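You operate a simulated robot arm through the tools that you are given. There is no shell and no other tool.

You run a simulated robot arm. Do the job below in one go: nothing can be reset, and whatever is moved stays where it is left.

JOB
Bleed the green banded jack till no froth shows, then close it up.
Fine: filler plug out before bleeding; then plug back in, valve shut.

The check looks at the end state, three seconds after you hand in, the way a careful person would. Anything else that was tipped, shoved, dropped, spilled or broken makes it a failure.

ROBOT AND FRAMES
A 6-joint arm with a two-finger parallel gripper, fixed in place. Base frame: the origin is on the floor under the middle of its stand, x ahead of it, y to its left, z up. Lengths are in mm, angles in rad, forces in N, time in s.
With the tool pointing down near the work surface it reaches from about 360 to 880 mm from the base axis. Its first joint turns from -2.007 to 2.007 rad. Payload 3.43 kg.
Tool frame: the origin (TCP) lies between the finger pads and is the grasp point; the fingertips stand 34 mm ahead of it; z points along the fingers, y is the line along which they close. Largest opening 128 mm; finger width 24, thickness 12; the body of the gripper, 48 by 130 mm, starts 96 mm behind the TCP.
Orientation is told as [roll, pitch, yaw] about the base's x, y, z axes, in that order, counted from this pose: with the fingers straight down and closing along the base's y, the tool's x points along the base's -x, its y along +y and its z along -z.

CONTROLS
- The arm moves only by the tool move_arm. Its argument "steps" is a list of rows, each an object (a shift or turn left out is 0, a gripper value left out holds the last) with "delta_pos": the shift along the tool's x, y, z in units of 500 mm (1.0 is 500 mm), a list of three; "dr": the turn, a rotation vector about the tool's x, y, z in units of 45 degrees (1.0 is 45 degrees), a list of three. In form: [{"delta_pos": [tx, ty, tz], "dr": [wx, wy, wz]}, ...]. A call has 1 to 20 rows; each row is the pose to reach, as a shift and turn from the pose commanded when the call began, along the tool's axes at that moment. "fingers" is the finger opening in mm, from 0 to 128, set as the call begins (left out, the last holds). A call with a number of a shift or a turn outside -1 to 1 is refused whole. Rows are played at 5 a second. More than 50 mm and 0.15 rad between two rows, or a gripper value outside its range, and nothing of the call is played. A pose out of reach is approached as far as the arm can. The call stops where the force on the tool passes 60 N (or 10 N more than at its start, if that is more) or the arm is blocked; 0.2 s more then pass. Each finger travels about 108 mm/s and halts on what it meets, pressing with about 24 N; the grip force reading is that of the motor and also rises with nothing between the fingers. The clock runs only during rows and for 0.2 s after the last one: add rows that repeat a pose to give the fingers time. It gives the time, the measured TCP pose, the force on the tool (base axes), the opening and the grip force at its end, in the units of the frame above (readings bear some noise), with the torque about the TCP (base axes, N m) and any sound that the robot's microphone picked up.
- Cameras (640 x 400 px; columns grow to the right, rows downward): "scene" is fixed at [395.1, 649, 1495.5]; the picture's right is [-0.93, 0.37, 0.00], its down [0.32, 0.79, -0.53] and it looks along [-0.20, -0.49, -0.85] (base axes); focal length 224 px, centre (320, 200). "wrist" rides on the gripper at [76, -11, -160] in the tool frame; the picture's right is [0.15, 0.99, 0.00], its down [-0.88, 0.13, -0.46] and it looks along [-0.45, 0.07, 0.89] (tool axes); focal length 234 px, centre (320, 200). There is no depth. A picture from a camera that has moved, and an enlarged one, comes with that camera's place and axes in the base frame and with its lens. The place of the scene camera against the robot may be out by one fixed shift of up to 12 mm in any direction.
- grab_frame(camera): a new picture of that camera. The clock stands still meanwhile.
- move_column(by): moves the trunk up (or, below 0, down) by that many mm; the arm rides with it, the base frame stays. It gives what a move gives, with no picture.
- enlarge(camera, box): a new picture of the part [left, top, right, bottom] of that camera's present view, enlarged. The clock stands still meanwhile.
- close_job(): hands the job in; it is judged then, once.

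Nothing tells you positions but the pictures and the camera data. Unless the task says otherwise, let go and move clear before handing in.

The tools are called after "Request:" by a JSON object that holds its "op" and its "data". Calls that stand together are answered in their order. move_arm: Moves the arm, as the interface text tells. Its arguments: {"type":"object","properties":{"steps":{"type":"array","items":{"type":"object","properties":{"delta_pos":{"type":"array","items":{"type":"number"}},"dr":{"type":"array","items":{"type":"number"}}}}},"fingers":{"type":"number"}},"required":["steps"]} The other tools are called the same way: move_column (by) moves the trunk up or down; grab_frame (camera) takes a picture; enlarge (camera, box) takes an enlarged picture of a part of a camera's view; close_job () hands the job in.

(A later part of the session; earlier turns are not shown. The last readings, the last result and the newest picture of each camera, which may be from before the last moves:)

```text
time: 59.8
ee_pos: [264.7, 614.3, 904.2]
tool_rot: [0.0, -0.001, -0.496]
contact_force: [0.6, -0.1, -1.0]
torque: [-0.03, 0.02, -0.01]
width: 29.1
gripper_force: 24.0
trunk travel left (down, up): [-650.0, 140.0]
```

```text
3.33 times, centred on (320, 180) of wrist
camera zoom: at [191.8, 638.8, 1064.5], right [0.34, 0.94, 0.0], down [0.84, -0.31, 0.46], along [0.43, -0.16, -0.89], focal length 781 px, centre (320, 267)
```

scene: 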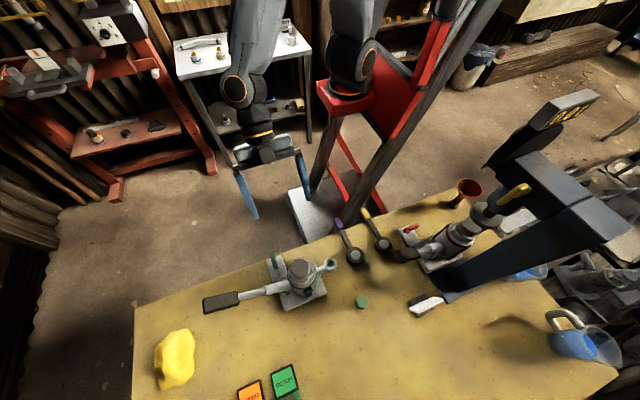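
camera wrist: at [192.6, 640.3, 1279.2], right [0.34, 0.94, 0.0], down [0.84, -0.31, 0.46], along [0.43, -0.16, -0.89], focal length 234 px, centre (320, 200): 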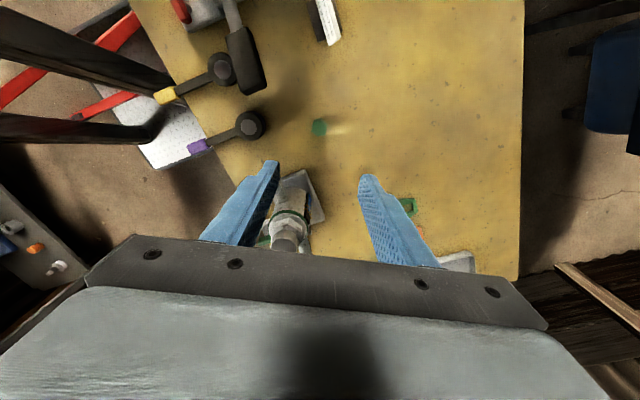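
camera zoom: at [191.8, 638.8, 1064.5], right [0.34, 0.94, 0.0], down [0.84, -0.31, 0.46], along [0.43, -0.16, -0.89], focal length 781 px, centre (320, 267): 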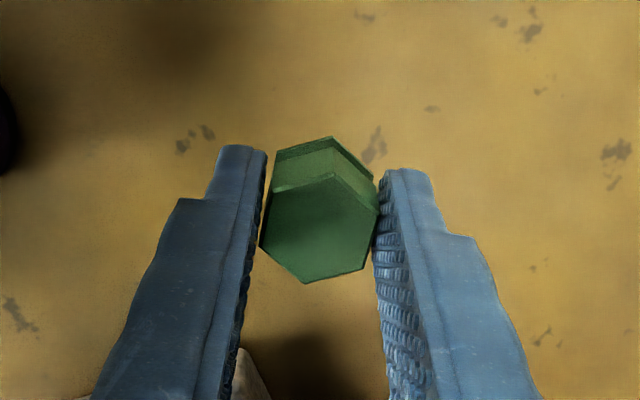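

The grip matches the first hold. I'll carry the plug back above the neck at the recorded position and compare the bore's place in the picture with the earlier one.

Request:
{"op": "move_arm", "data": {"steps": [{"delta_pos": [0, 0, -0.08]}, {"delta_pos": [0, 0, -0.16]}, {"delta_pos": [0, 0, -0.24]}, {"delta_pos": [0, 0, -0.3]}, {"delta_pos": [-0.046, -0.033, -0.3]}, {"delta_pos": [-0.093, -0.067, -0.3]}, {"delta_pos": [-0.14, -0.1, -0.3]}, {"delta_pos": [-0.186, -0.134, -0.3]}, {"delta_pos": [-0.186, -0.134, -0.3]}], "fingers": 15}}

Request:
{"op": "enlarge", "data": {"camera": "wrist", "box": [260, 100, 380, 240]}}

Request:
{"op": "enlarge", "data": {"camera": "scene", "box": [270, 200, 370, 300]}}

```text
time: 61.8
ee_pos: [314.2, 510.2, 1055.4]
tool_rot: [0.0, -0.001, -0.499]
contact_force: [0.7, 0.2, -0.6]
torque: [0.04, -0.03, 0.03]
width: 29.4
gripper_force: 23.9
trunk travel left (down, up): [-650.0, 140.0]
```

```text
2.86 times, centred on (320, 170) of wrist
camera zoom: at [241.8, 535.7, 1214.9], right [0.34, 0.94, 0.0], down [0.84, -0.31, 0.46], along [0.43, -0.16, -0.89], focal length 669 px, centre (320, 286)
```

zoom: 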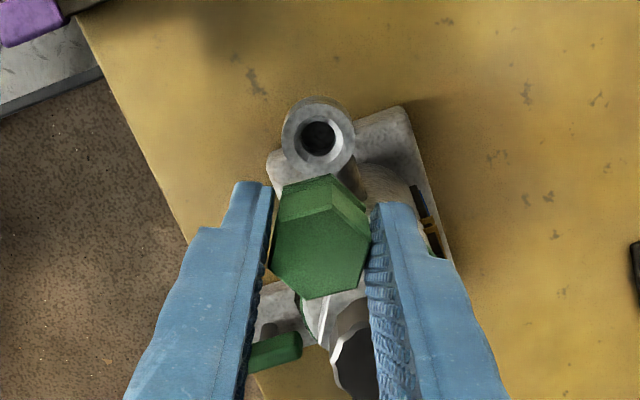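

```text
4.00 times, centred on (320, 250) of scene
camera zoom: at [395.1, 649.0, 1495.5], right [-0.93, 0.37, 0.0], down [0.32, 0.79, -0.53], along [-0.2, -0.49, -0.85], focal length 897 px, centre (320, 0)
```

zoom: 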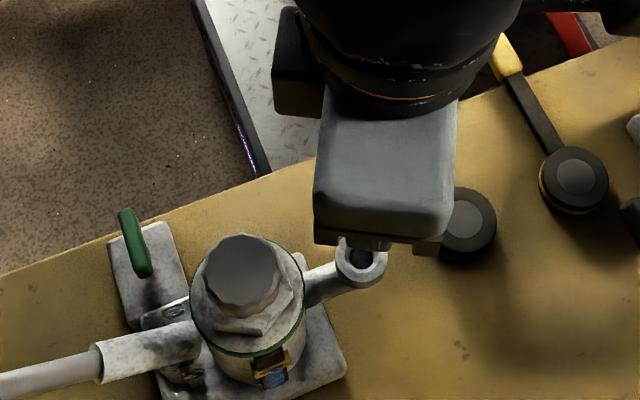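

The jack seems to have shifted about 1 mm toward +x, so I'll correct for that. Then I'll lower to just above the neck.

Request:
{"op": "move_arm", "data": {"steps": [{"delta_pos": [-0.0026, 0, 0.04]}, {"delta_pos": [-0.0026, 0, 0.08]}, {"delta_pos": [-0.0026, 0, 0.11]}, {"delta_pos": [-0.0026, 0, 0.13]}, {"delta_pos": [-0.0026, 0, 0.14]}, {"delta_pos": [-0.0026, 0, 0.14]}], "fingers": 15}}

Request:
{"op": "enlarge", "data": {"camera": "wrist", "box": [260, 140, 380, 240]}}

Request:
{"op": "enlarge", "data": {"camera": "scene", "box": [290, 230, 360, 300]}}

```text
time: 63.2
ee_pos: [315.0, 509.8, 984.2]
tool_rot: [0.0, 0.0, -0.498]
contact_force: [0.3, 0.4, 0.2]
torque: [0.04, 0.02, 0.0]
width: 29.1
gripper_force: 24.0
trunk travel left (down, up): [-650.0, 140.0]
```

```text
4.00 times, centred on (320, 190) of wrist
camera zoom: at [242.6, 535.5, 1144.9], right [0.34, 0.94, 0.0], down [0.84, -0.31, 0.46], along [0.43, -0.16, -0.89], focal length 937 px, centre (320, 240)
```

zoom: 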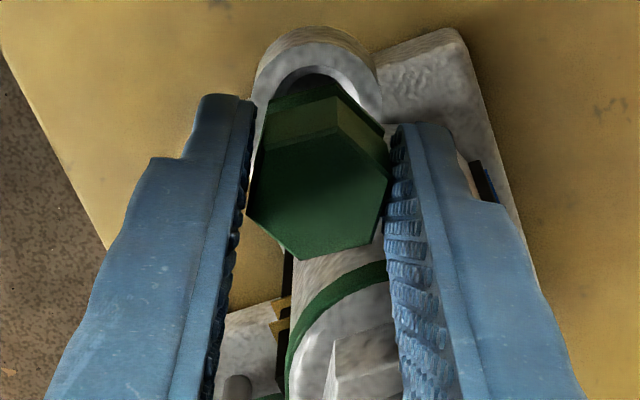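

```text
5.71 times, centred on (325, 265) of scene
camera zoom: at [395.1, 649.0, 1495.5], right [-0.93, 0.37, 0.0], down [0.32, 0.79, -0.53], along [-0.2, -0.49, -0.85], focal length 1281 px, centre (291, -171)
```

zoom: 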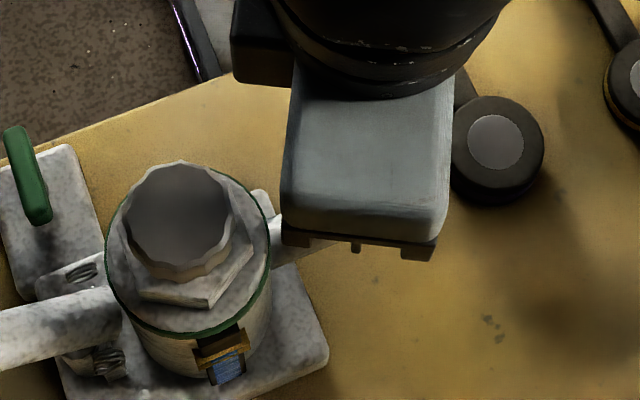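

Aligned over the bore. I'll go down in small steps and watch the contact force.

Request:
{"op": "move_arm", "data": {"steps": [{"delta_pos": [0, 0, 0.005]}, {"delta_pos": [0, 0, 0.01]}, {"delta_pos": [0, 0, 0.014]}], "fingers": 15}}

```text
time: 64.0
ee_pos: [315.4, 510.3, 978.0]
tool_rot: [0.0, 0.001, -0.496]
contact_force: [0.2, 1.0, -0.4]
torque: [0.0, -0.02, -0.02]
width: 29.2
gripper_force: 23.5
trunk travel left (down, up): [-650.0, 140.0]
```

Request:
{"op": "move_arm", "data": {"steps": [{"delta_pos": [0, 0, 0.003]}, {"delta_pos": [0, 0, 0.006]}], "fingers": 15}}

```text
time: 64.6
ee_pos: [315.0, 510.7, 974.3]
tool_rot: [0.001, 0.0, -0.498]
contact_force: [0.6, -0.4, 0.4]
torque: [-0.01, 0.02, 0.02]
width: 29.4
gripper_force: 23.5
trunk travel left (down, up): [-650.0, 140.0]
```

Request:
{"op": "move_arm", "data": {"steps": [{"delta_pos": [0, 0, 0.003]}, {"delta_pos": [0, 0, 0.006]}], "fingers": 15}}

Request:
{"op": "enlarge", "data": {"camera": "wrist", "box": [260, 140, 380, 240]}}

```text
time: 65.2
ee_pos: [314.0, 510.0, 971.7]
tool_rot: [0.002, 0.001, -0.498]
contact_force: [-2.1, 0.3, 1.5]
torque: [0.03, 0.09, 0.03]
width: 29.4
gripper_force: 23.9
trunk travel left (down, up): [-650.0, 140.0]
```

```text
4.00 times, centred on (320, 190) of wrist
camera zoom: at [242.5, 535.4, 1131.1], right [0.34, 0.94, 0.0], down [0.84, -0.31, 0.46], along [0.43, -0.16, -0.89], focal length 937 px, centre (320, 240)
```

zoom: 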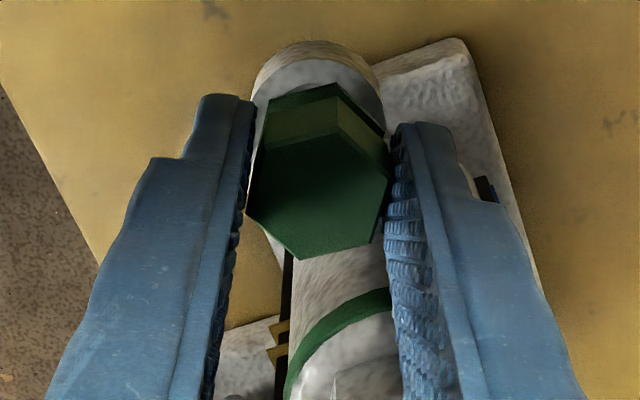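

Request:
{"op": "move_arm", "data": {"steps": [{"delta_pos": [0.0012, 0, 0.003]}, {"delta_pos": [0.0012, 0, 0.006]}], "fingers": 15}}

```text
time: 65.8
ee_pos: [313.7, 510.6, 967.8]
tool_rot: [0.001, 0.0, -0.498]
contact_force: [-1.9, 0.7, -0.4]
torque: [0.01, 0.06, 0.03]
width: 29.6
gripper_force: 23.5
trunk travel left (down, up): [-650.0, 140.0]
```

Request:
{"op": "move_arm", "data": {"steps": [{"delta_pos": [0.0008, 0, 0.003]}, {"delta_pos": [0.0008, 0, 0.005]}], "fingers": 15}}

```text
time: 66.4
ee_pos: [314.6, 511.2, 965.1]
tool_rot: [0.001, -0.001, -0.498]
contact_force: [-1.6, 0.5, -0.5]
torque: [-0.06, 0.11, -0.01]
width: 29.1
gripper_force: 23.6
trunk travel left (down, up): [-650.0, 140.0]
```

Request:
{"op": "move_arm", "data": {"steps": [{"delta_pos": [0, 0, 0.002]}, {"delta_pos": [0, 0, 0.003]}], "fingers": 15}}

Request:
{"op": "enlarge", "data": {"camera": "wrist", "box": [260, 140, 380, 240]}}

```text
time: 67.0
ee_pos: [313.2, 510.9, 963.8]
tool_rot: [-0.001, 0.001, -0.498]
contact_force: [-3.3, 0.5, 0.4]
torque: [0.04, 0.11, 0.0]
width: 29.2
gripper_force: 24.0
trunk travel left (down, up): [-650.0, 140.0]
```

```text
4.00 times, centred on (320, 190) of wrist
camera zoom: at [242.3, 535.6, 1124.0], right [0.34, 0.94, 0.0], down [0.84, -0.31, 0.46], along [0.43, -0.16, -0.89], focal length 937 px, centre (320, 240)
```

zoom: 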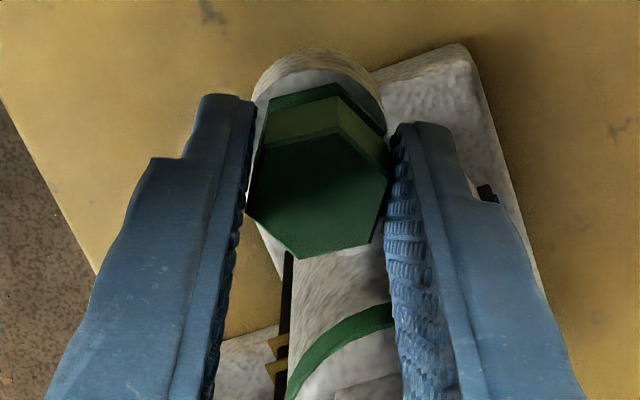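

Request:
{"op": "move_arm", "data": {"steps": [{"delta_pos": [0.0008, 0, 0.001]}, {"delta_pos": [0.0008, 0, 0.003]}], "fingers": 15}}

```text
time: 67.6
ee_pos: [313.9, 510.6, 964.1]
tool_rot: [0.001, -0.002, -0.496]
contact_force: [-6.3, -2.7, 13.1]
torque: [-0.19, 0.16, 0.05]
width: 29.3
gripper_force: 24.4
trunk travel left (down, up): [-650.0, 140.0]
```

Request:
{"op": "enlarge", "data": {"camera": "wrist", "box": [260, 140, 380, 240]}}

Request:
{"op": "move_arm", "data": {"steps": [{"delta_pos": [0.0008, 0, 0.001]}, {"delta_pos": [0.0008, 0, 0.002]}], "fingers": 15}}

Request:
{"op": "enlarge", "data": {"camera": "wrist", "box": [260, 140, 380, 240]}}

Request:
{"op": "enlarge", "data": {"camera": "scene", "box": [195, 240, 345, 320]}}

```text
4.00 times, centred on (320, 190) of wrist
camera zoom: at [241.2, 535.2, 1123.8], right [0.34, 0.94, 0.0], down [0.84, -0.31, 0.46], along [0.43, -0.16, -0.89], focal length 937 px, centre (320, 240)
```

zoom: 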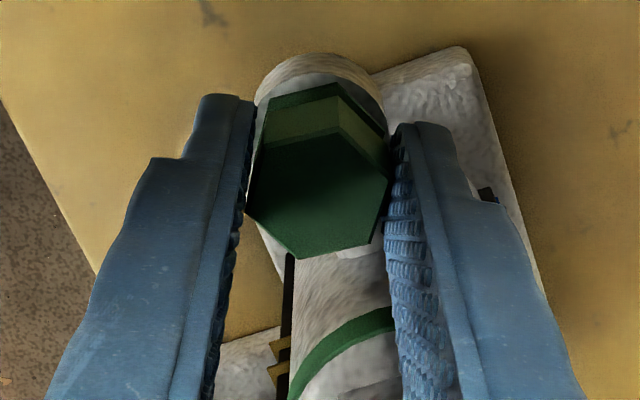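

```text
time: 68.2
ee_pos: [313.4, 510.2, 963.2]
tool_rot: [0.0, -0.001, -0.497]
contact_force: [-2.1, -5.0, 15.6]
torque: [-0.22, 0.06, 0.06]
width: 29.1
gripper_force: 23.9
trunk travel left (down, up): [-650.0, 140.0]
```

```text
4.00 times, centred on (320, 190) of wrist
camera zoom: at [241.2, 535.2, 1122.4], right [0.34, 0.94, 0.0], down [0.84, -0.31, 0.46], along [0.43, -0.16, -0.89], focal length 937 px, centre (320, 240)
```

zoom: 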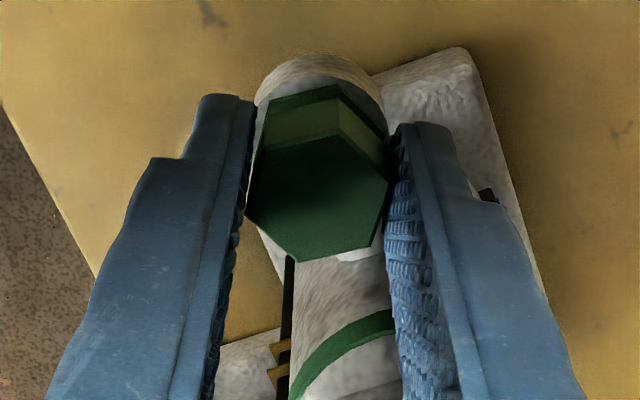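

```text
4.27 times, centred on (270, 280) of scene
camera zoom: at [395.1, 649.0, 1495.5], right [-0.93, 0.37, 0.0], down [0.32, 0.79, -0.53], along [-0.2, -0.49, -0.85], focal length 956 px, centre (533, -141)
```

zoom: 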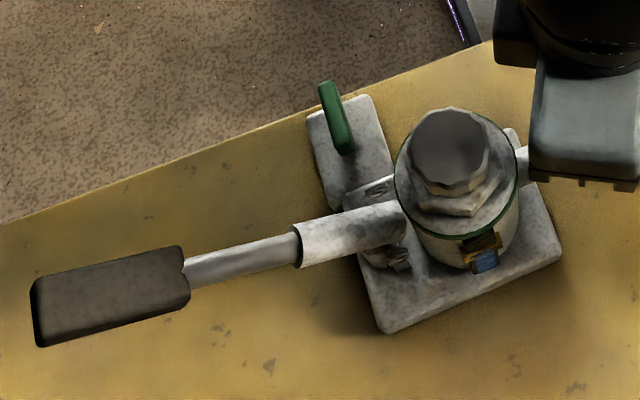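

The flange is down on the rim with about 15 N. I'll open the fingers, rise, and inspect.

Request:
{"op": "move_arm", "data": {"steps": [{}, {}, {}], "fingers": 40}}

Request:
{"op": "move_arm", "data": {"steps": [{}, {}], "fingers": 70}}

Request:
{"op": "move_arm", "data": {"steps": [{"delta_pos": [0, 0, -0.03]}, {"delta_pos": [0, 0, -0.08]}, {"delta_pos": [0, 0, -0.14]}, {"delta_pos": [0, 0, -0.2]}], "fingers": 70}}

Request:
{"op": "enlarge", "data": {"camera": "wrist", "box": [280, 120, 360, 170]}}

Request:
{"op": "grab_frame", "data": {"camera": "wrist"}}

```text
time: 69.0
ee_pos: [313.4, 510.4, 961.5]
tool_rot: [0.0, 0.0, -0.496]
contact_force: [-0.3, -0.1, -0.3]
torque: [-0.03, -0.02, 0.03]
width: 39.7
gripper_force: 0.2
trunk travel left (down, up): [-650.0, 140.0]
```

```text
time: 69.6
ee_pos: [313.2, 510.0, 962.2]
tool_rot: [0.0, 0.0, -0.498]
contact_force: [0.3, 0.6, -0.3]
torque: [0.02, 0.02, -0.01]
width: 70.1
gripper_force: 0.1
trunk travel left (down, up): [-650.0, 140.0]
```

```text
time: 70.6
ee_pos: [315.2, 510.6, 1061.9]
tool_rot: [-0.001, -0.002, -0.498]
contact_force: [-0.3, 1.0, -0.3]
torque: [-0.03, 0.02, 0.03]
width: 69.7
gripper_force: 0.0
trunk travel left (down, up): [-650.0, 140.0]
```

```text
8.00 times, centred on (320, 145) of wrist
camera zoom: at [243.7, 536.4, 1221.6], right [0.34, 0.94, 0.0], down [0.84, -0.31, 0.46], along [0.43, -0.16, -0.89], focal length 1873 px, centre (320, 640)
```

zoom: 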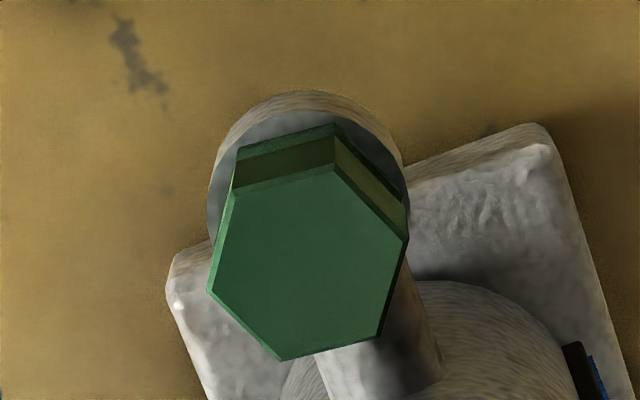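

```text
taken
camera wrist: at [243.7, 536.4, 1221.6], right [0.34, 0.94, 0.0], down [0.84, -0.31, 0.46], along [0.43, -0.16, -0.89], focal length 234 px, centre (320, 200)
```

wrist: 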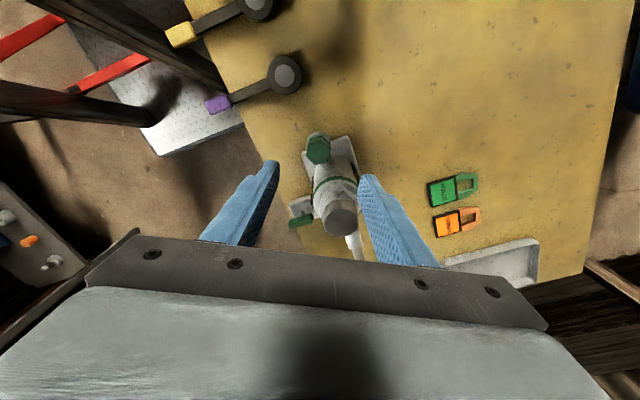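

The plug is seated concentrically in the neck, at the same height as before. Next is the valve: I'll move above its bar at about (448, 424) with the fingers set to close across it.

Request:
{"op": "move_arm", "data": {"steps": [{"delta_pos": [0, 0, -0.06]}, {"delta_pos": [0, 0, -0.12]}, {"delta_pos": [-0.053, -0.004, -0.12], "dr": [0, 0, -0.167]}, {"delta_pos": [-0.107, -0.008, -0.12], "dr": [0, 0, -0.333]}, {"delta_pos": [-0.16, -0.012, -0.12], "dr": [0, 0, -0.5]}, {"delta_pos": [-0.213, -0.016, -0.12], "dr": [0, 0, -0.667]}, {"delta_pos": [-0.267, -0.02, -0.12], "dr": [0, 0, -0.833]}, {"delta_pos": [-0.32, -0.024, -0.12], "dr": [0, 0, -1.0]}], "fingers": 70}}

Request:
{"op": "move_arm", "data": {"steps": [{"dr": [0, 0, -0.167]}, {"dr": [0, 0, -0.333]}, {"dr": [0, 0, -0.5]}, {"dr": [0, 0, -0.667]}, {"dr": [0, 0, -0.833]}, {"dr": [0, 0, -1.0]}], "fingers": 70}}

Request:
{"op": "move_arm", "data": {"steps": [{"dr": [0, 0, -0.158]}, {"dr": [0, 0, -0.317]}, {"dr": [0, 0, -0.475]}, {"dr": [0, 0, -0.633]}, {"dr": [0, 0, -0.633]}], "fingers": 50}}

Request:
{"op": "grab_frame", "data": {"camera": "wrist"}}

Request:
{"op": "enlarge", "data": {"camera": "wrist", "box": [260, 90, 380, 190]}}

Request:
{"op": "grab_frame", "data": {"camera": "scene"}}

```text
time: 72.4
ee_pos: [449.7, 423.5, 1123.5]
tool_rot: [-0.001, 0.0, 0.29]
contact_force: [0.1, 0.1, 0.5]
torque: [-0.02, -0.02, -0.01]
width: 69.8
gripper_force: 0.1
trunk travel left (down, up): [-650.0, 140.0]
```

```text
time: 73.8
ee_pos: [449.4, 423.6, 1122.4]
tool_rot: [0.0, 0.0, 1.074]
contact_force: [0.2, -0.4, 0.7]
torque: [-0.02, 0.02, 0.0]
width: 70.2
gripper_force: 0.0
trunk travel left (down, up): [-650.0, 140.0]
```

```text
time: 75.0
ee_pos: [446.9, 424.0, 1121.8]
tool_rot: [0.002, -0.001, 1.571]
contact_force: [0.6, 0.2, 0.0]
torque: [0.01, 0.0, 0.0]
width: 49.8
gripper_force: 0.0
trunk travel left (down, up): [-650.0, 140.0]
```

```text
taken
camera wrist: at [459.5, 347.2, 1281.9], right [-0.99, -0.15, 0.0], down [-0.13, 0.88, 0.46], along [-0.07, 0.45, -0.89], focal length 234 px, centre (320, 200)
```

wrist: 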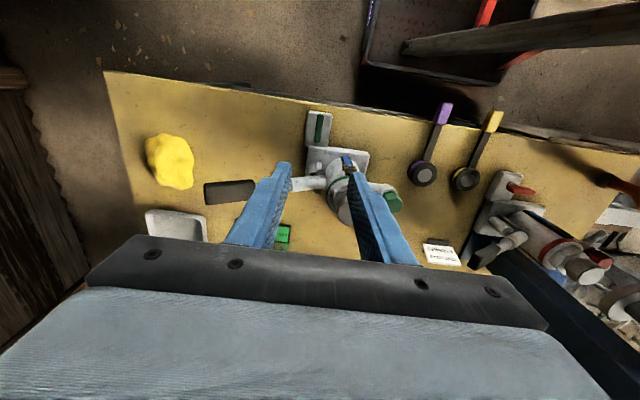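

```text
4.00 times, centred on (320, 140) of wrist
camera zoom: at [459.5, 347.2, 1281.9], right [-0.99, -0.15, 0.0], down [-0.13, 0.88, 0.46], along [-0.07, 0.45, -0.89], focal length 937 px, centre (320, 440)
```

zoom: 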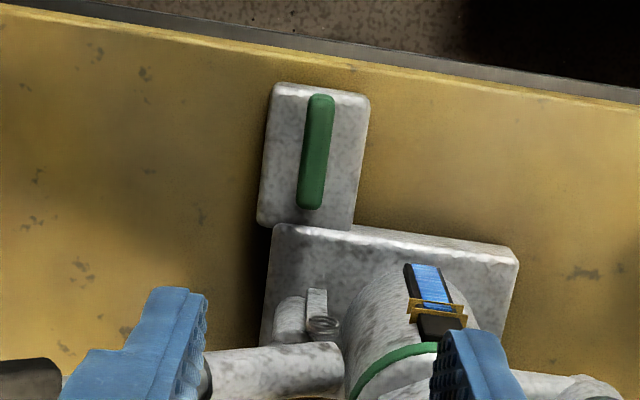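

```text
taken
```

scene: 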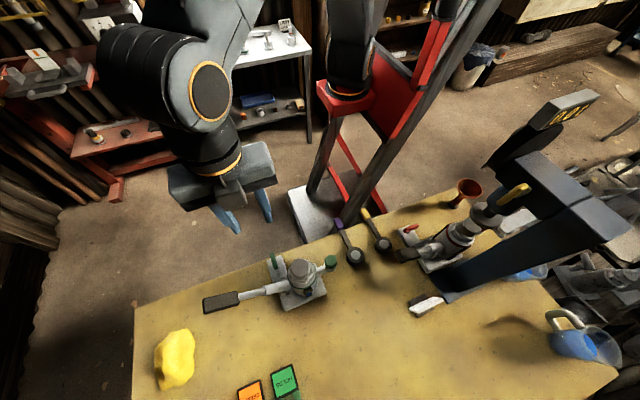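

I see the bar at about (450, 421.5), turned about 4° from the block axis. I'll align to that and go down toward it.

Request:
{"op": "move_arm", "data": {"steps": [{"delta_pos": [0.005, -0.002, 0.08], "dr": [0, 0, -0.09]}, {"delta_pos": [0.005, -0.002, 0.16], "dr": [0, 0, -0.09]}, {"delta_pos": [0.005, -0.002, 0.24], "dr": [0, 0, -0.09]}, {"delta_pos": [0.005, -0.002, 0.32], "dr": [0, 0, -0.09]}, {"delta_pos": [0.005, -0.002, 0.38], "dr": [0, 0, -0.09]}, {"delta_pos": [0.005, -0.002, 0.42], "dr": [0, 0, -0.09]}, {"delta_pos": [0.005, -0.002, 0.44], "dr": [0, 0, -0.09]}, {"delta_pos": [0.005, -0.002, 0.44], "dr": [0, 0, -0.09]}], "fingers": 50}}

Request:
{"op": "grab_frame", "data": {"camera": "wrist"}}

Request:
{"op": "enlarge", "data": {"camera": "wrist", "box": [260, 130, 380, 230]}}

Request:
{"op": "enlarge", "data": {"camera": "scene", "box": [195, 220, 345, 320]}}

```text
time: 76.8
ee_pos: [450.4, 422.5, 902.4]
tool_rot: [0.0, 0.0, 1.641]
contact_force: [-0.4, -0.2, 0.0]
torque: [0.0, -0.01, -0.03]
width: 49.9
gripper_force: 0.1
trunk travel left (down, up): [-650.0, 140.0]
```

```text
taken
camera wrist: at [466.0, 346.8, 1061.4], right [-0.98, -0.22, 0.0], down [-0.19, 0.87, 0.46], along [-0.1, 0.44, -0.89], focal length 234 px, centre (320, 200)
```

wrist: 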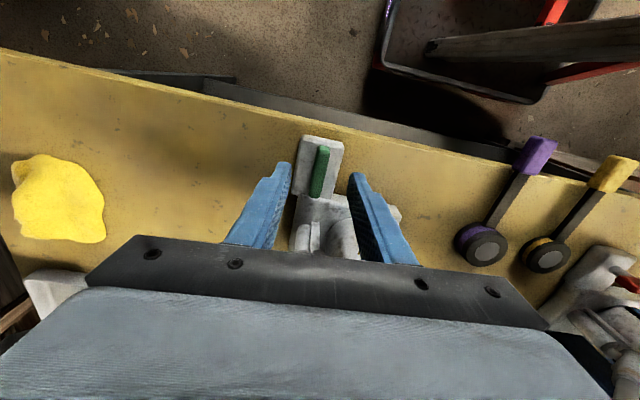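

```text
4.00 times, centred on (320, 180) of wrist
camera zoom: at [466.0, 346.8, 1061.4], right [-0.98, -0.22, 0.0], down [-0.19, 0.87, 0.46], along [-0.1, 0.44, -0.89], focal length 937 px, centre (320, 280)
```

zoom: 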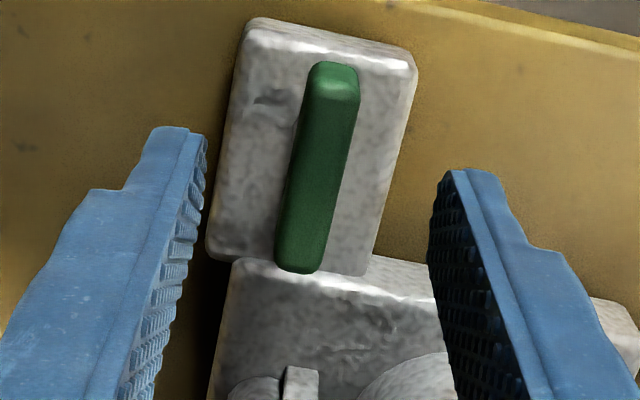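

```text
4.00 times, centred on (270, 270) of scene
camera zoom: at [395.1, 649.0, 1495.5], right [-0.93, 0.37, 0.0], down [0.32, 0.79, -0.53], along [-0.2, -0.49, -0.85], focal length 897 px, centre (520, -80)
```

zoom: 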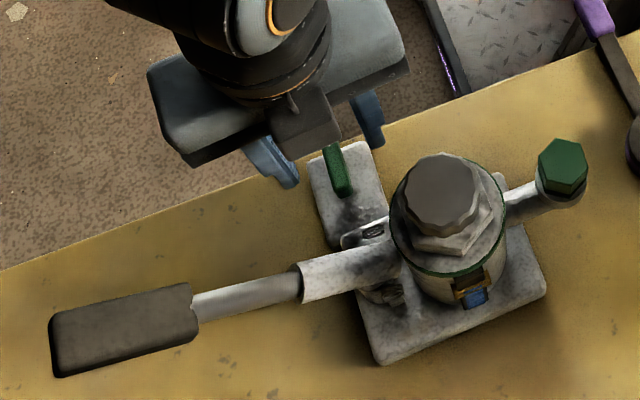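

The bar is centred and aligned. I'll lower the last 25 mm and close on it.

Request:
{"op": "move_arm", "data": {"steps": [{"delta_pos": [0, 0, 0.015]}, {"delta_pos": [0, 0, 0.03]}, {"delta_pos": [0, 0, 0.045]}, {"delta_pos": [0, 0, 0.052]}], "fingers": 50}}

Request:
{"op": "move_arm", "data": {"steps": [{}, {}, {}, {}], "fingers": 4}}

Request:
{"op": "enlarge", "data": {"camera": "wrist", "box": [260, 130, 380, 230]}}

Request:
{"op": "enlarge", "data": {"camera": "scene", "box": [195, 220, 345, 320]}}

```text
time: 77.8
ee_pos: [448.5, 422.6, 876.0]
tool_rot: [0.001, 0.0, 1.64]
contact_force: [-0.2, 0.4, -0.1]
torque: [-0.03, 0.0, 0.0]
width: 50.3
gripper_force: 0.0
trunk travel left (down, up): [-650.0, 140.0]
```

```text
time: 78.8
ee_pos: [450.1, 422.0, 876.4]
tool_rot: [0.0, 0.001, 1.641]
contact_force: [6.0, 1.3, -0.4]
torque: [0.26, -0.14, -0.6]
width: 13.2
gripper_force: 23.7
trunk travel left (down, up): [-650.0, 140.0]
```

```text
4.00 times, centred on (320, 180) of wrist
camera zoom: at [466.6, 345.2, 1034.9], right [-0.98, -0.21, 0.0], down [-0.19, 0.87, 0.46], along [-0.1, 0.45, -0.89], focal length 937 px, centre (320, 280)
```

zoom: 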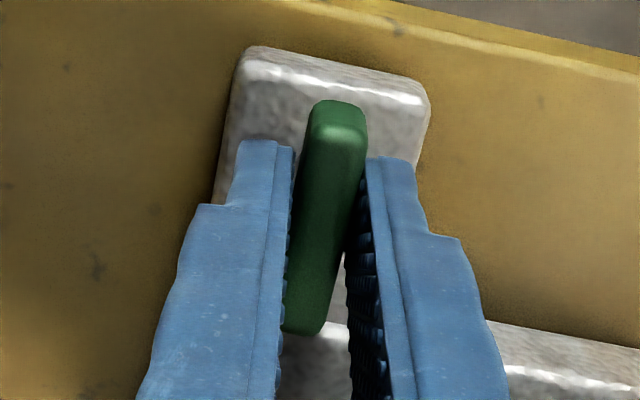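

```text
4.00 times, centred on (270, 270) of scene
camera zoom: at [395.1, 649.0, 1495.5], right [-0.93, 0.37, 0.0], down [0.32, 0.79, -0.53], along [-0.2, -0.49, -0.85], focal length 897 px, centre (520, -80)
```

zoom: 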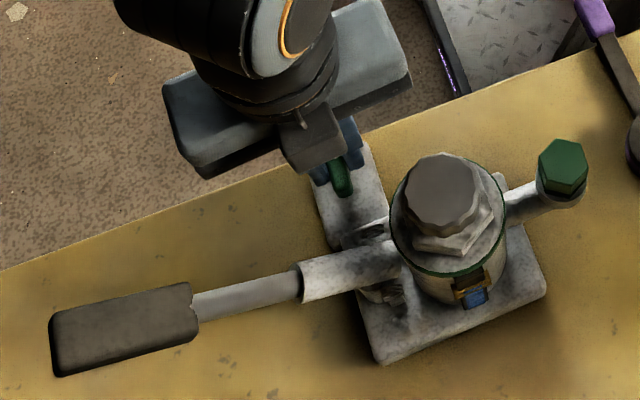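

The bar is held and resists counter-clockwise, which fits it being at its open stop. I'll turn it gently clockwise (the closing direction) and watch the torque.

Request:
{"op": "move_arm", "data": {"steps": [{"dr": [0, 0, 0.06]}, {"dr": [0, 0, 0.12]}, {"dr": [0, 0, 0.18]}], "fingers": 4}}

Request:
{"op": "enlarge", "data": {"camera": "wrist", "box": [260, 130, 380, 230]}}

Request:
{"op": "enlarge", "data": {"camera": "scene", "box": [195, 220, 345, 320]}}

```text
time: 79.6
ee_pos: [448.9, 421.2, 875.8]
tool_rot: [0.001, 0.002, 1.498]
contact_force: [4.2, -1.3, -0.4]
torque: [0.4, -0.21, -0.01]
width: 11.9
gripper_force: 23.3
trunk travel left (down, up): [-650.0, 140.0]
```

```text
4.00 times, centred on (320, 180) of wrist
camera zoom: at [455.4, 343.5, 1035.1], right [-1.0, -0.08, 0.0], down [-0.07, 0.89, 0.45], along [-0.04, 0.45, -0.89], focal length 937 px, centre (320, 280)
```

zoom: 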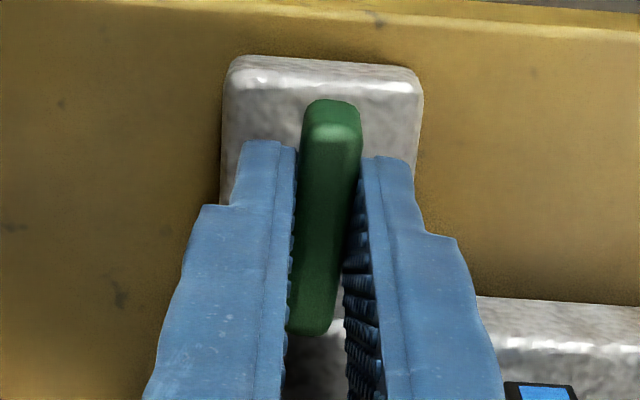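

```text
4.00 times, centred on (270, 270) of scene
camera zoom: at [395.1, 649.0, 1495.5], right [-0.93, 0.37, 0.0], down [0.32, 0.79, -0.53], along [-0.2, -0.49, -0.85], focal length 897 px, centre (520, -80)
```

zoom: 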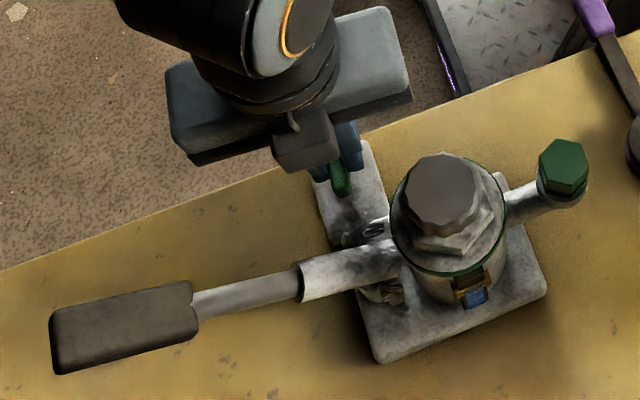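

The bar turns with almost no torque. I'll continue clockwise in 15° stages, easing the small side load.

Request:
{"op": "move_arm", "data": {"steps": [{"delta_pos": [0, -0.0015, 0], "dr": [0, 0, 0.1]}, {"delta_pos": [0, -0.0015, 0], "dr": [0, 0, 0.2]}, {"delta_pos": [0, -0.0015, 0], "dr": [0, 0, 0.33]}], "fingers": 4}}

Request:
{"op": "move_arm", "data": {"steps": [{"dr": [0, 0, 0.1]}, {"dr": [0, 0, 0.2]}, {"dr": [0, 0, 0.33]}], "fingers": 4}}

Request:
{"op": "enlarge", "data": {"camera": "scene", "box": [195, 220, 345, 320]}}

Request:
{"op": "grab_frame", "data": {"camera": "wrist"}}

```text
time: 80.4
ee_pos: [449.2, 420.8, 876.0]
tool_rot: [0.0, 0.002, 1.24]
contact_force: [-5.4, -1.1, 1.1]
torque: [0.19, -0.09, 0.05]
width: 11.7
gripper_force: 23.9
trunk travel left (down, up): [-650.0, 140.0]
```

```text
time: 81.2
ee_pos: [449.8, 421.5, 876.5]
tool_rot: [0.001, 0.001, 0.978]
contact_force: [-5.0, 5.8, 0.0]
torque: [-0.32, 0.31, 0.04]
width: 11.8
gripper_force: 23.9
trunk travel left (down, up): [-650.0, 140.0]
```

```text
4.00 times, centred on (270, 270) of scene
camera zoom: at [395.1, 649.0, 1495.5], right [-0.93, 0.37, 0.0], down [0.32, 0.79, -0.53], along [-0.2, -0.49, -0.85], focal length 897 px, centre (520, -80)
```

zoom: 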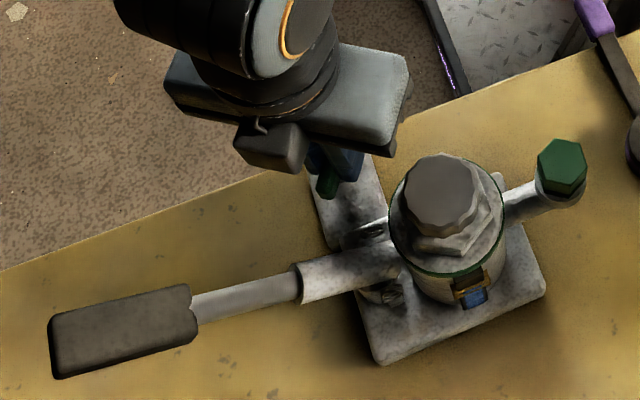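

```text
taken
camera wrist: at [417.0, 351.6, 1035.5], right [-0.9, 0.43, 0.0], down [0.38, 0.8, 0.46], along [0.2, 0.41, -0.89], focal length 234 px, centre (320, 200)
```

wrist: 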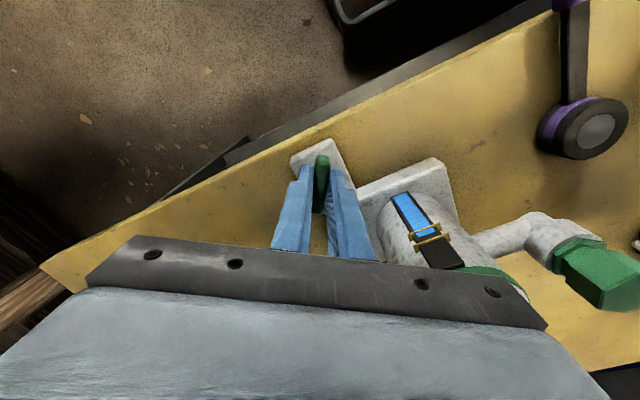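

Request:
{"op": "move_arm", "data": {"steps": [{"delta_pos": [0, 0.0014, 0], "dr": [0, 0, 0.1]}, {"delta_pos": [0, 0.0014, 0], "dr": [0, 0, 0.2]}, {"delta_pos": [0, 0.0014, 0], "dr": [0, 0, 0.33]}], "fingers": 4}}

Request:
{"op": "move_arm", "data": {"steps": [{"dr": [0, 0, 0.1]}, {"dr": [0, 0, 0.2]}, {"dr": [0, 0, 0.33]}], "fingers": 4}}

Request:
{"op": "enlarge", "data": {"camera": "scene", "box": [195, 220, 345, 320]}}

Request:
{"op": "grab_frame", "data": {"camera": "wrist"}}

```text
time: 82.0
ee_pos: [450.4, 422.0, 875.8]
tool_rot: [0.0, 0.001, 0.72]
contact_force: [-4.1, 6.7, 0.0]
torque: [0.09, 0.05, 0.05]
width: 12.0
gripper_force: 24.0
trunk travel left (down, up): [-650.0, 140.0]
```

```text
time: 82.8
ee_pos: [449.3, 420.9, 875.3]
tool_rot: [0.001, 0.002, 0.463]
contact_force: [-5.0, 5.6, -0.3]
torque: [0.4, -0.34, 0.1]
width: 12.0
gripper_force: 23.9
trunk travel left (down, up): [-650.0, 140.0]
```

```text
4.00 times, centred on (270, 270) of scene
camera zoom: at [395.1, 649.0, 1495.5], right [-0.93, 0.37, 0.0], down [0.32, 0.79, -0.53], along [-0.2, -0.49, -0.85], focal length 897 px, centre (520, -80)
```

zoom: 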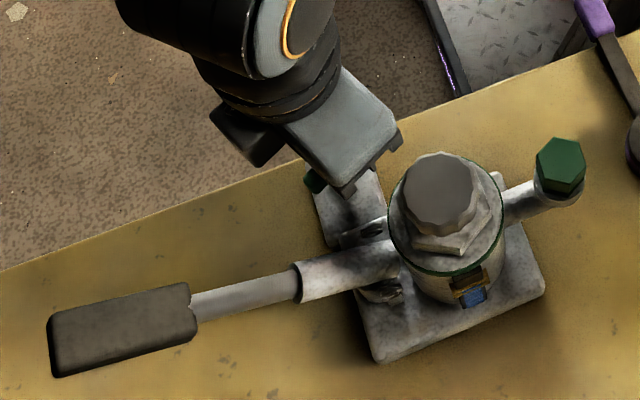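

```text
taken
camera wrist: at [386.4, 377.1, 1035.3], right [-0.57, 0.82, 0.0], down [0.73, 0.51, 0.46], along [0.37, 0.26, -0.89], focal length 234 px, centre (320, 200)
```

wrist: 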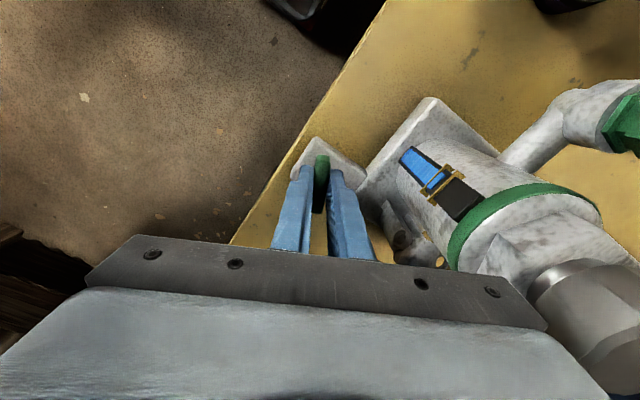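

Request:
{"op": "move_arm", "data": {"steps": [{"delta_pos": [0.0009, 0.0027, 0], "dr": [0, 0, 0.1]}, {"delta_pos": [0.0009, 0.0027, 0], "dr": [0, 0, 0.2]}, {"delta_pos": [0.0009, 0.0027, 0], "dr": [0, 0, 0.33]}], "fingers": 4}}

Request:
{"op": "enlarge", "data": {"camera": "scene", "box": [195, 220, 345, 320]}}

Request:
{"op": "enlarge", "data": {"camera": "wrist", "box": [240, 110, 400, 250]}}

```text
time: 83.6
ee_pos: [448.8, 422.4, 875.9]
tool_rot: [-0.001, 0.0, 0.202]
contact_force: [6.4, -8.8, 0.7]
torque: [-0.12, -0.37, -0.05]
width: 11.7
gripper_force: 23.9
trunk travel left (down, up): [-650.0, 140.0]
```

```text
4.00 times, centred on (270, 270) of scene
camera zoom: at [395.1, 649.0, 1495.5], right [-0.93, 0.37, 0.0], down [0.32, 0.79, -0.53], along [-0.2, -0.49, -0.85], focal length 897 px, centre (520, -80)
```

zoom: 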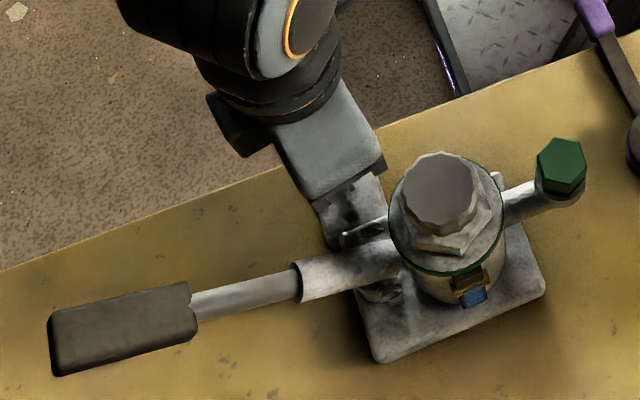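

```text
2.86 times, centred on (320, 180) of wrist
camera zoom: at [376.7, 395.2, 1035.3], right [-0.34, 0.94, 0.0], down [0.84, 0.3, 0.46], along [0.43, 0.16, -0.89], focal length 669 px, centre (320, 257)
```

zoom: 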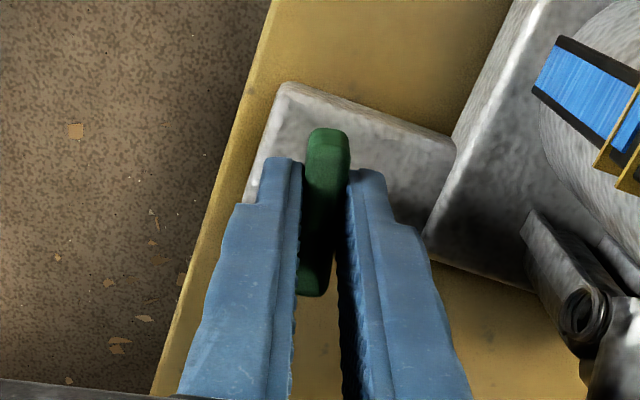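

Request:
{"op": "move_arm", "data": {"steps": [{"delta_pos": [-0.0005, -0.0013, 0], "dr": [0, 0, 0.08]}, {"delta_pos": [-0.0005, -0.0013, 0], "dr": [0, 0, 0.16]}, {"delta_pos": [-0.0005, -0.0013, 0], "dr": [0, 0, 0.2]}], "fingers": 4}}

Request:
{"op": "enlarge", "data": {"camera": "wrist", "box": [240, 110, 400, 250]}}

```text
time: 84.4
ee_pos: [448.5, 422.7, 875.0]
tool_rot: [0.0, -0.001, 0.045]
contact_force: [1.3, -0.8, 0.1]
torque: [-0.09, 0.38, 0.05]
width: 11.9
gripper_force: 23.8
trunk travel left (down, up): [-650.0, 140.0]
```

```text
2.86 times, centred on (320, 180) of wrist
camera zoom: at [373.0, 406.8, 1035.3], right [-0.19, 0.98, 0.0], down [0.87, 0.17, 0.46], along [0.45, 0.09, -0.89], focal length 669 px, centre (320, 257)
```

zoom: 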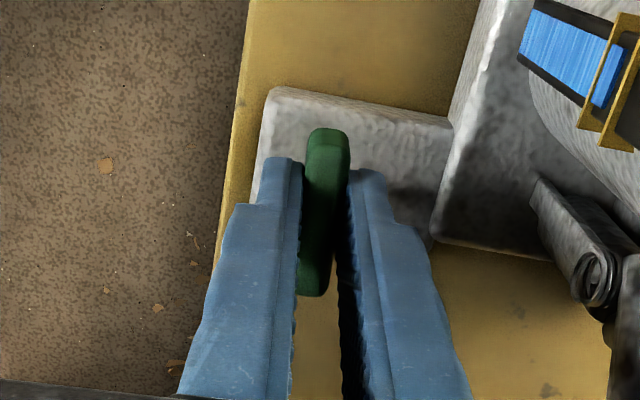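

Nearly a quarter turn now and still no stop. I'll go on in small steps to feel for the seat.

Request:
{"op": "move_arm", "data": {"steps": [{"dr": [0, 0, 0.03]}, {"dr": [0, 0, 0.06]}], "fingers": 4}}

Request:
{"op": "move_arm", "data": {"steps": [{"dr": [0, 0, 0.03]}, {"dr": [0, 0, 0.06]}], "fingers": 4}}

Request:
{"op": "enlarge", "data": {"camera": "wrist", "box": [240, 110, 400, 250]}}

Request:
{"op": "enlarge", "data": {"camera": "scene", "box": [195, 220, 345, 320]}}

```text
time: 85.0
ee_pos: [447.5, 422.9, 874.9]
tool_rot: [0.0, -0.002, 0.001]
contact_force: [-0.1, 2.5, -0.8]
torque: [0.09, 0.1, 0.17]
width: 11.6
gripper_force: 23.8
trunk travel left (down, up): [-650.0, 140.0]
```

```text
time: 85.6
ee_pos: [447.7, 422.8, 876.2]
tool_rot: [-0.002, 0.002, -0.047]
contact_force: [-3.9, 4.8, -0.5]
torque: [0.36, -0.09, 0.67]
width: 12.6
gripper_force: 24.3
trunk travel left (down, up): [-650.0, 140.0]
```

```text
2.86 times, centred on (320, 180) of wrist
camera zoom: at [371.9, 414.1, 1035.4], right [-0.1, 1.0, 0.0], down [0.89, 0.09, 0.46], along [0.45, 0.04, -0.89], focal length 669 px, centre (320, 257)
```

zoom: 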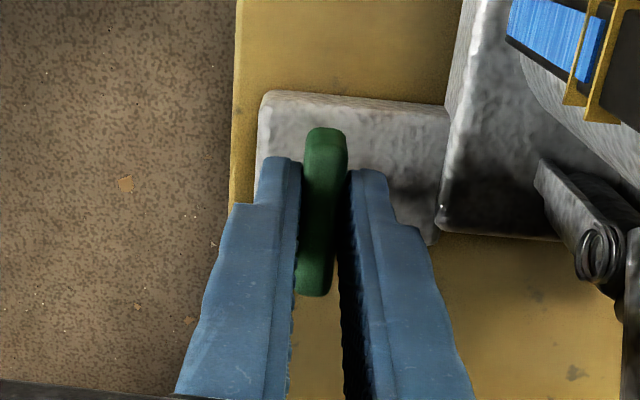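

```text
4.00 times, centred on (270, 270) of scene
camera zoom: at [395.1, 649.0, 1495.5], right [-0.93, 0.37, 0.0], down [0.32, 0.79, -0.53], along [-0.2, -0.49, -0.85], focal length 897 px, centre (520, -80)
```

zoom: 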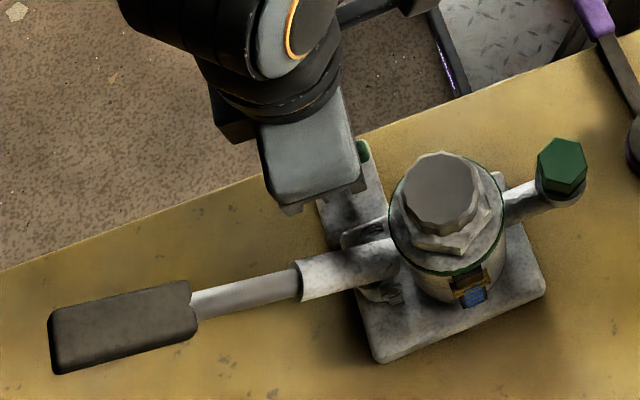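

The torque climbs to about 0.67 N·m just past 90° of turn, so the valve is on its closed stop. I'll ease off the preload slightly, open the fingers and rise.

Request:
{"op": "move_arm", "data": {"steps": [{"dr": [0, 0, -0.02]}, {"dr": [0, 0, -0.04]}], "fingers": 4}}

Request:
{"op": "move_arm", "data": {"steps": [{}, {}, {}], "fingers": 44}}

Request:
{"op": "enlarge", "data": {"camera": "wrist", "box": [240, 110, 400, 250]}}

```text
time: 86.2
ee_pos: [447.6, 421.7, 876.8]
tool_rot: [-0.001, 0.0, -0.017]
contact_force: [-7.6, 4.9, 0.1]
torque: [0.15, -0.13, 0.52]
width: 11.8
gripper_force: 24.3
trunk travel left (down, up): [-650.0, 140.0]
```

```text
time: 87.0
ee_pos: [448.1, 422.3, 876.9]
tool_rot: [0.0, 0.0, -0.017]
contact_force: [0.0, 0.9, -0.4]
torque: [0.01, 0.04, 0.0]
width: 44.0
gripper_force: 0.0
trunk travel left (down, up): [-650.0, 140.0]
```

```text
2.86 times, centred on (320, 180) of wrist
camera zoom: at [372.8, 410.6, 1036.5], right [-0.13, 0.99, 0.0], down [0.88, 0.12, 0.46], along [0.45, 0.06, -0.89], focal length 669 px, centre (320, 257)
```

zoom: 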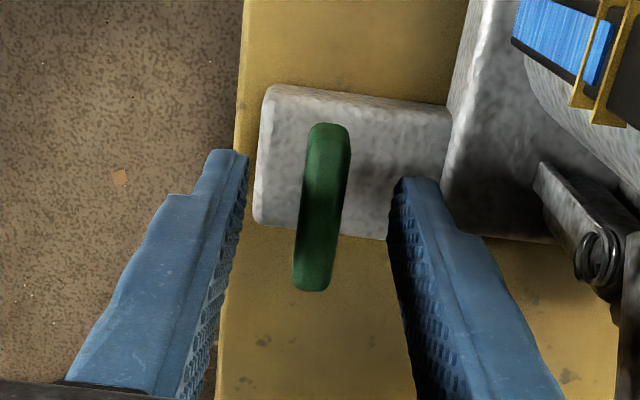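

The bar now lies across its block, matching the red jack's valve. Rising clear, then a final inspection.

Request:
{"op": "move_arm", "data": {"steps": [{"delta_pos": [0, 0, -0.03]}, {"delta_pos": [0, 0, -0.09]}, {"delta_pos": [0, 0, -0.18]}, {"delta_pos": [0, 0, -0.27]}, {"delta_pos": [0, 0, -0.36]}, {"delta_pos": [0, 0, -0.45]}], "fingers": 44}}

Request:
{"op": "move_arm", "data": {"steps": [{"delta_pos": [0.06, 0, 0]}, {"delta_pos": [0.12, 0.02, 0]}, {"delta_pos": [0.18, 0.04, 0]}, {"delta_pos": [0.24, 0.06, 0]}, {"delta_pos": [0.3, 0.08, 0]}], "fingers": 100}}

Request:
{"op": "grab_frame", "data": {"camera": "wrist"}}

Request:
{"op": "grab_frame", "data": {"camera": "scene"}}

Request:
{"op": "enlarge", "data": {"camera": "scene", "box": [195, 230, 345, 320]}}

Request:
{"op": "enlarge", "data": {"camera": "scene", "box": [285, 275, 325, 300]}}

```text
time: 88.4
ee_pos: [446.6, 422.0, 1101.3]
tool_rot: [0.001, -0.001, -0.015]
contact_force: [0.3, 0.2, 0.2]
torque: [-0.01, 0.0, -0.01]
width: 43.9
gripper_force: 0.1
trunk travel left (down, up): [-650.0, 140.0]
```

```text
time: 89.6
ee_pos: [299.6, 467.9, 1101.2]
tool_rot: [0.001, 0.001, -0.018]
contact_force: [0.3, -0.6, -0.2]
torque: [-0.03, 0.04, -0.02]
width: 99.9
gripper_force: 0.0
trunk travel left (down, up): [-650.0, 140.0]
```

```text
taken
camera wrist: at [224.6, 455.5, 1260.9], right [-0.13, 0.99, 0.0], down [0.88, 0.12, 0.46], along [0.45, 0.06, -0.89], focal length 234 px, centre (320, 200)
```

wrist: 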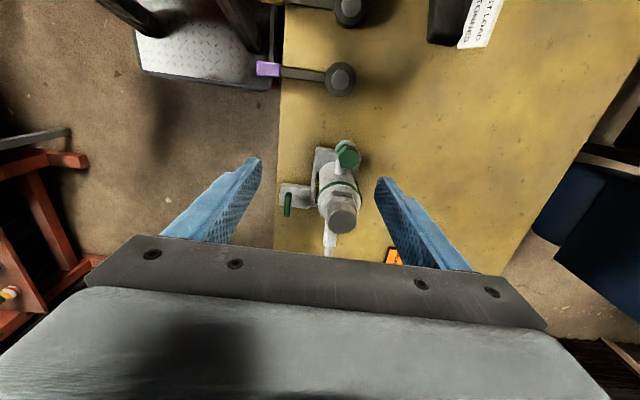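

```text
taken
```

scene: 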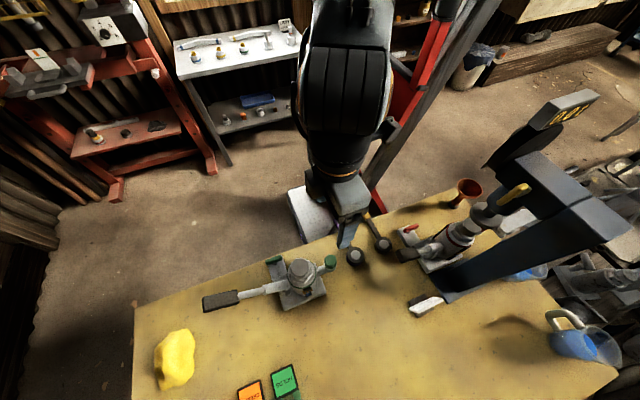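

```text
4.27 times, centred on (270, 275) of scene
camera zoom: at [395.1, 649.0, 1495.5], right [-0.93, 0.37, 0.0], down [0.32, 0.79, -0.53], along [-0.2, -0.49, -0.85], focal length 956 px, centre (533, -120)
```

zoom: 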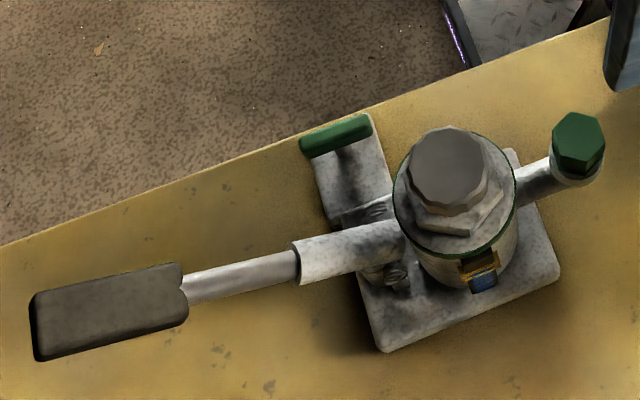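

```text
16.00 times, centred on (305, 288) of scene
camera zoom: at [395.1, 649.0, 1495.5], right [-0.93, 0.37, 0.0], down [0.32, 0.79, -0.53], along [-0.2, -0.49, -0.85], focal length 3587 px, centre (560, -1200)
```

zoom: 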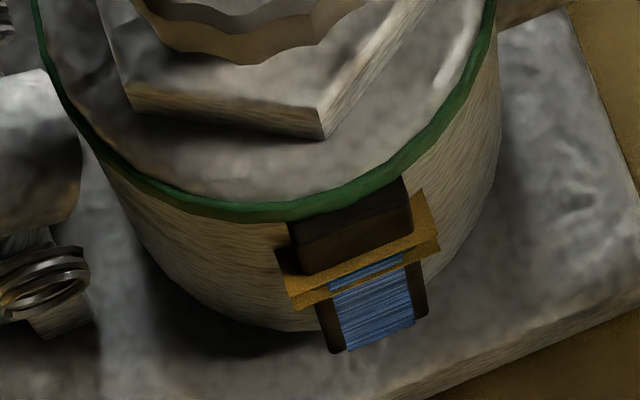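

No froth in the glass, the valve bar is across and the plug is in. I'll take one side view of the plug to be sure it's fully seated.

Request:
{"op": "move_arm", "data": {"steps": [{"delta_pos": [0.025, 0.012, 0.03], "dr": [0, -0.133, 0]}, {"delta_pos": [0.05, 0.024, 0.06], "dr": [0, -0.267, 0]}, {"delta_pos": [0.075, 0.036, 0.09], "dr": [0, -0.4, 0]}, {"delta_pos": [0.1, 0.048, 0.12], "dr": [0, -0.533, 0]}, {"delta_pos": [0.116, 0.056, 0.14], "dr": [0, -0.667, 0]}], "fingers": 128}}

Request:
{"op": "enlarge", "data": {"camera": "wrist", "box": [300, 130, 348, 170]}}

Request:
{"op": "enlarge", "data": {"camera": "wrist", "box": [220, 60, 420, 240]}}

```text
time: 90.8
ee_pos: [242.3, 492.9, 1031.3]
tool_rot: [0.001, -0.524, -0.015]
contact_force: [1.0, -1.4, -0.1]
torque: [-0.01, 0.03, -0.02]
width: 127.9
gripper_force: 0.0
trunk travel left (down, up): [-650.0, 140.0]
```

```text
10.00 times, centred on (324, 150) of wrist
camera zoom: at [96.6, 482.9, 1130.5], right [-0.11, 0.99, -0.07], down [0.54, 0.12, 0.84], along [0.84, 0.05, -0.54], focal length 2342 px, centre (280, 700)
```

zoom: 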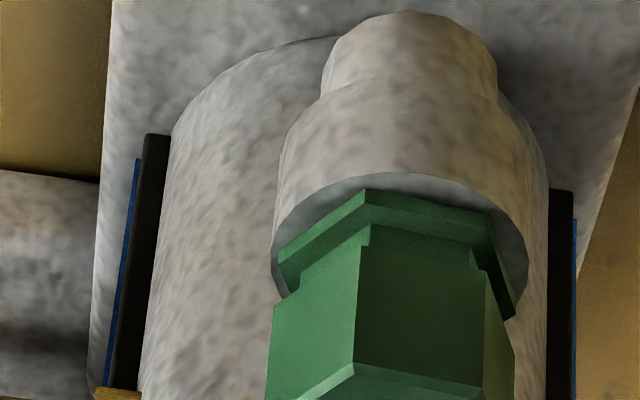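

```text
2.22 times, centred on (320, 150) of wrist
camera zoom: at [96.6, 482.9, 1130.5], right [-0.11, 0.99, -0.07], down [0.54, 0.12, 0.84], along [0.84, 0.05, -0.54], focal length 520 px, centre (320, 311)
```

zoom: 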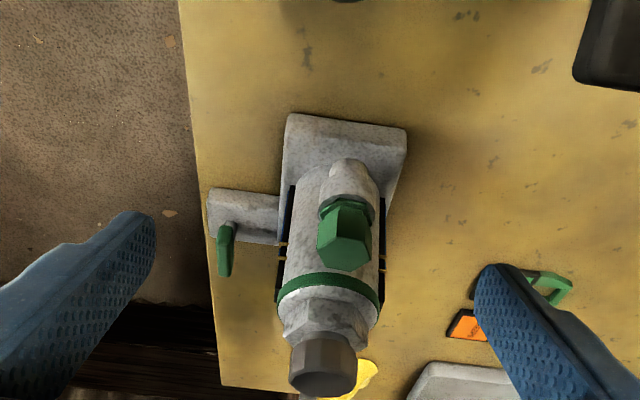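

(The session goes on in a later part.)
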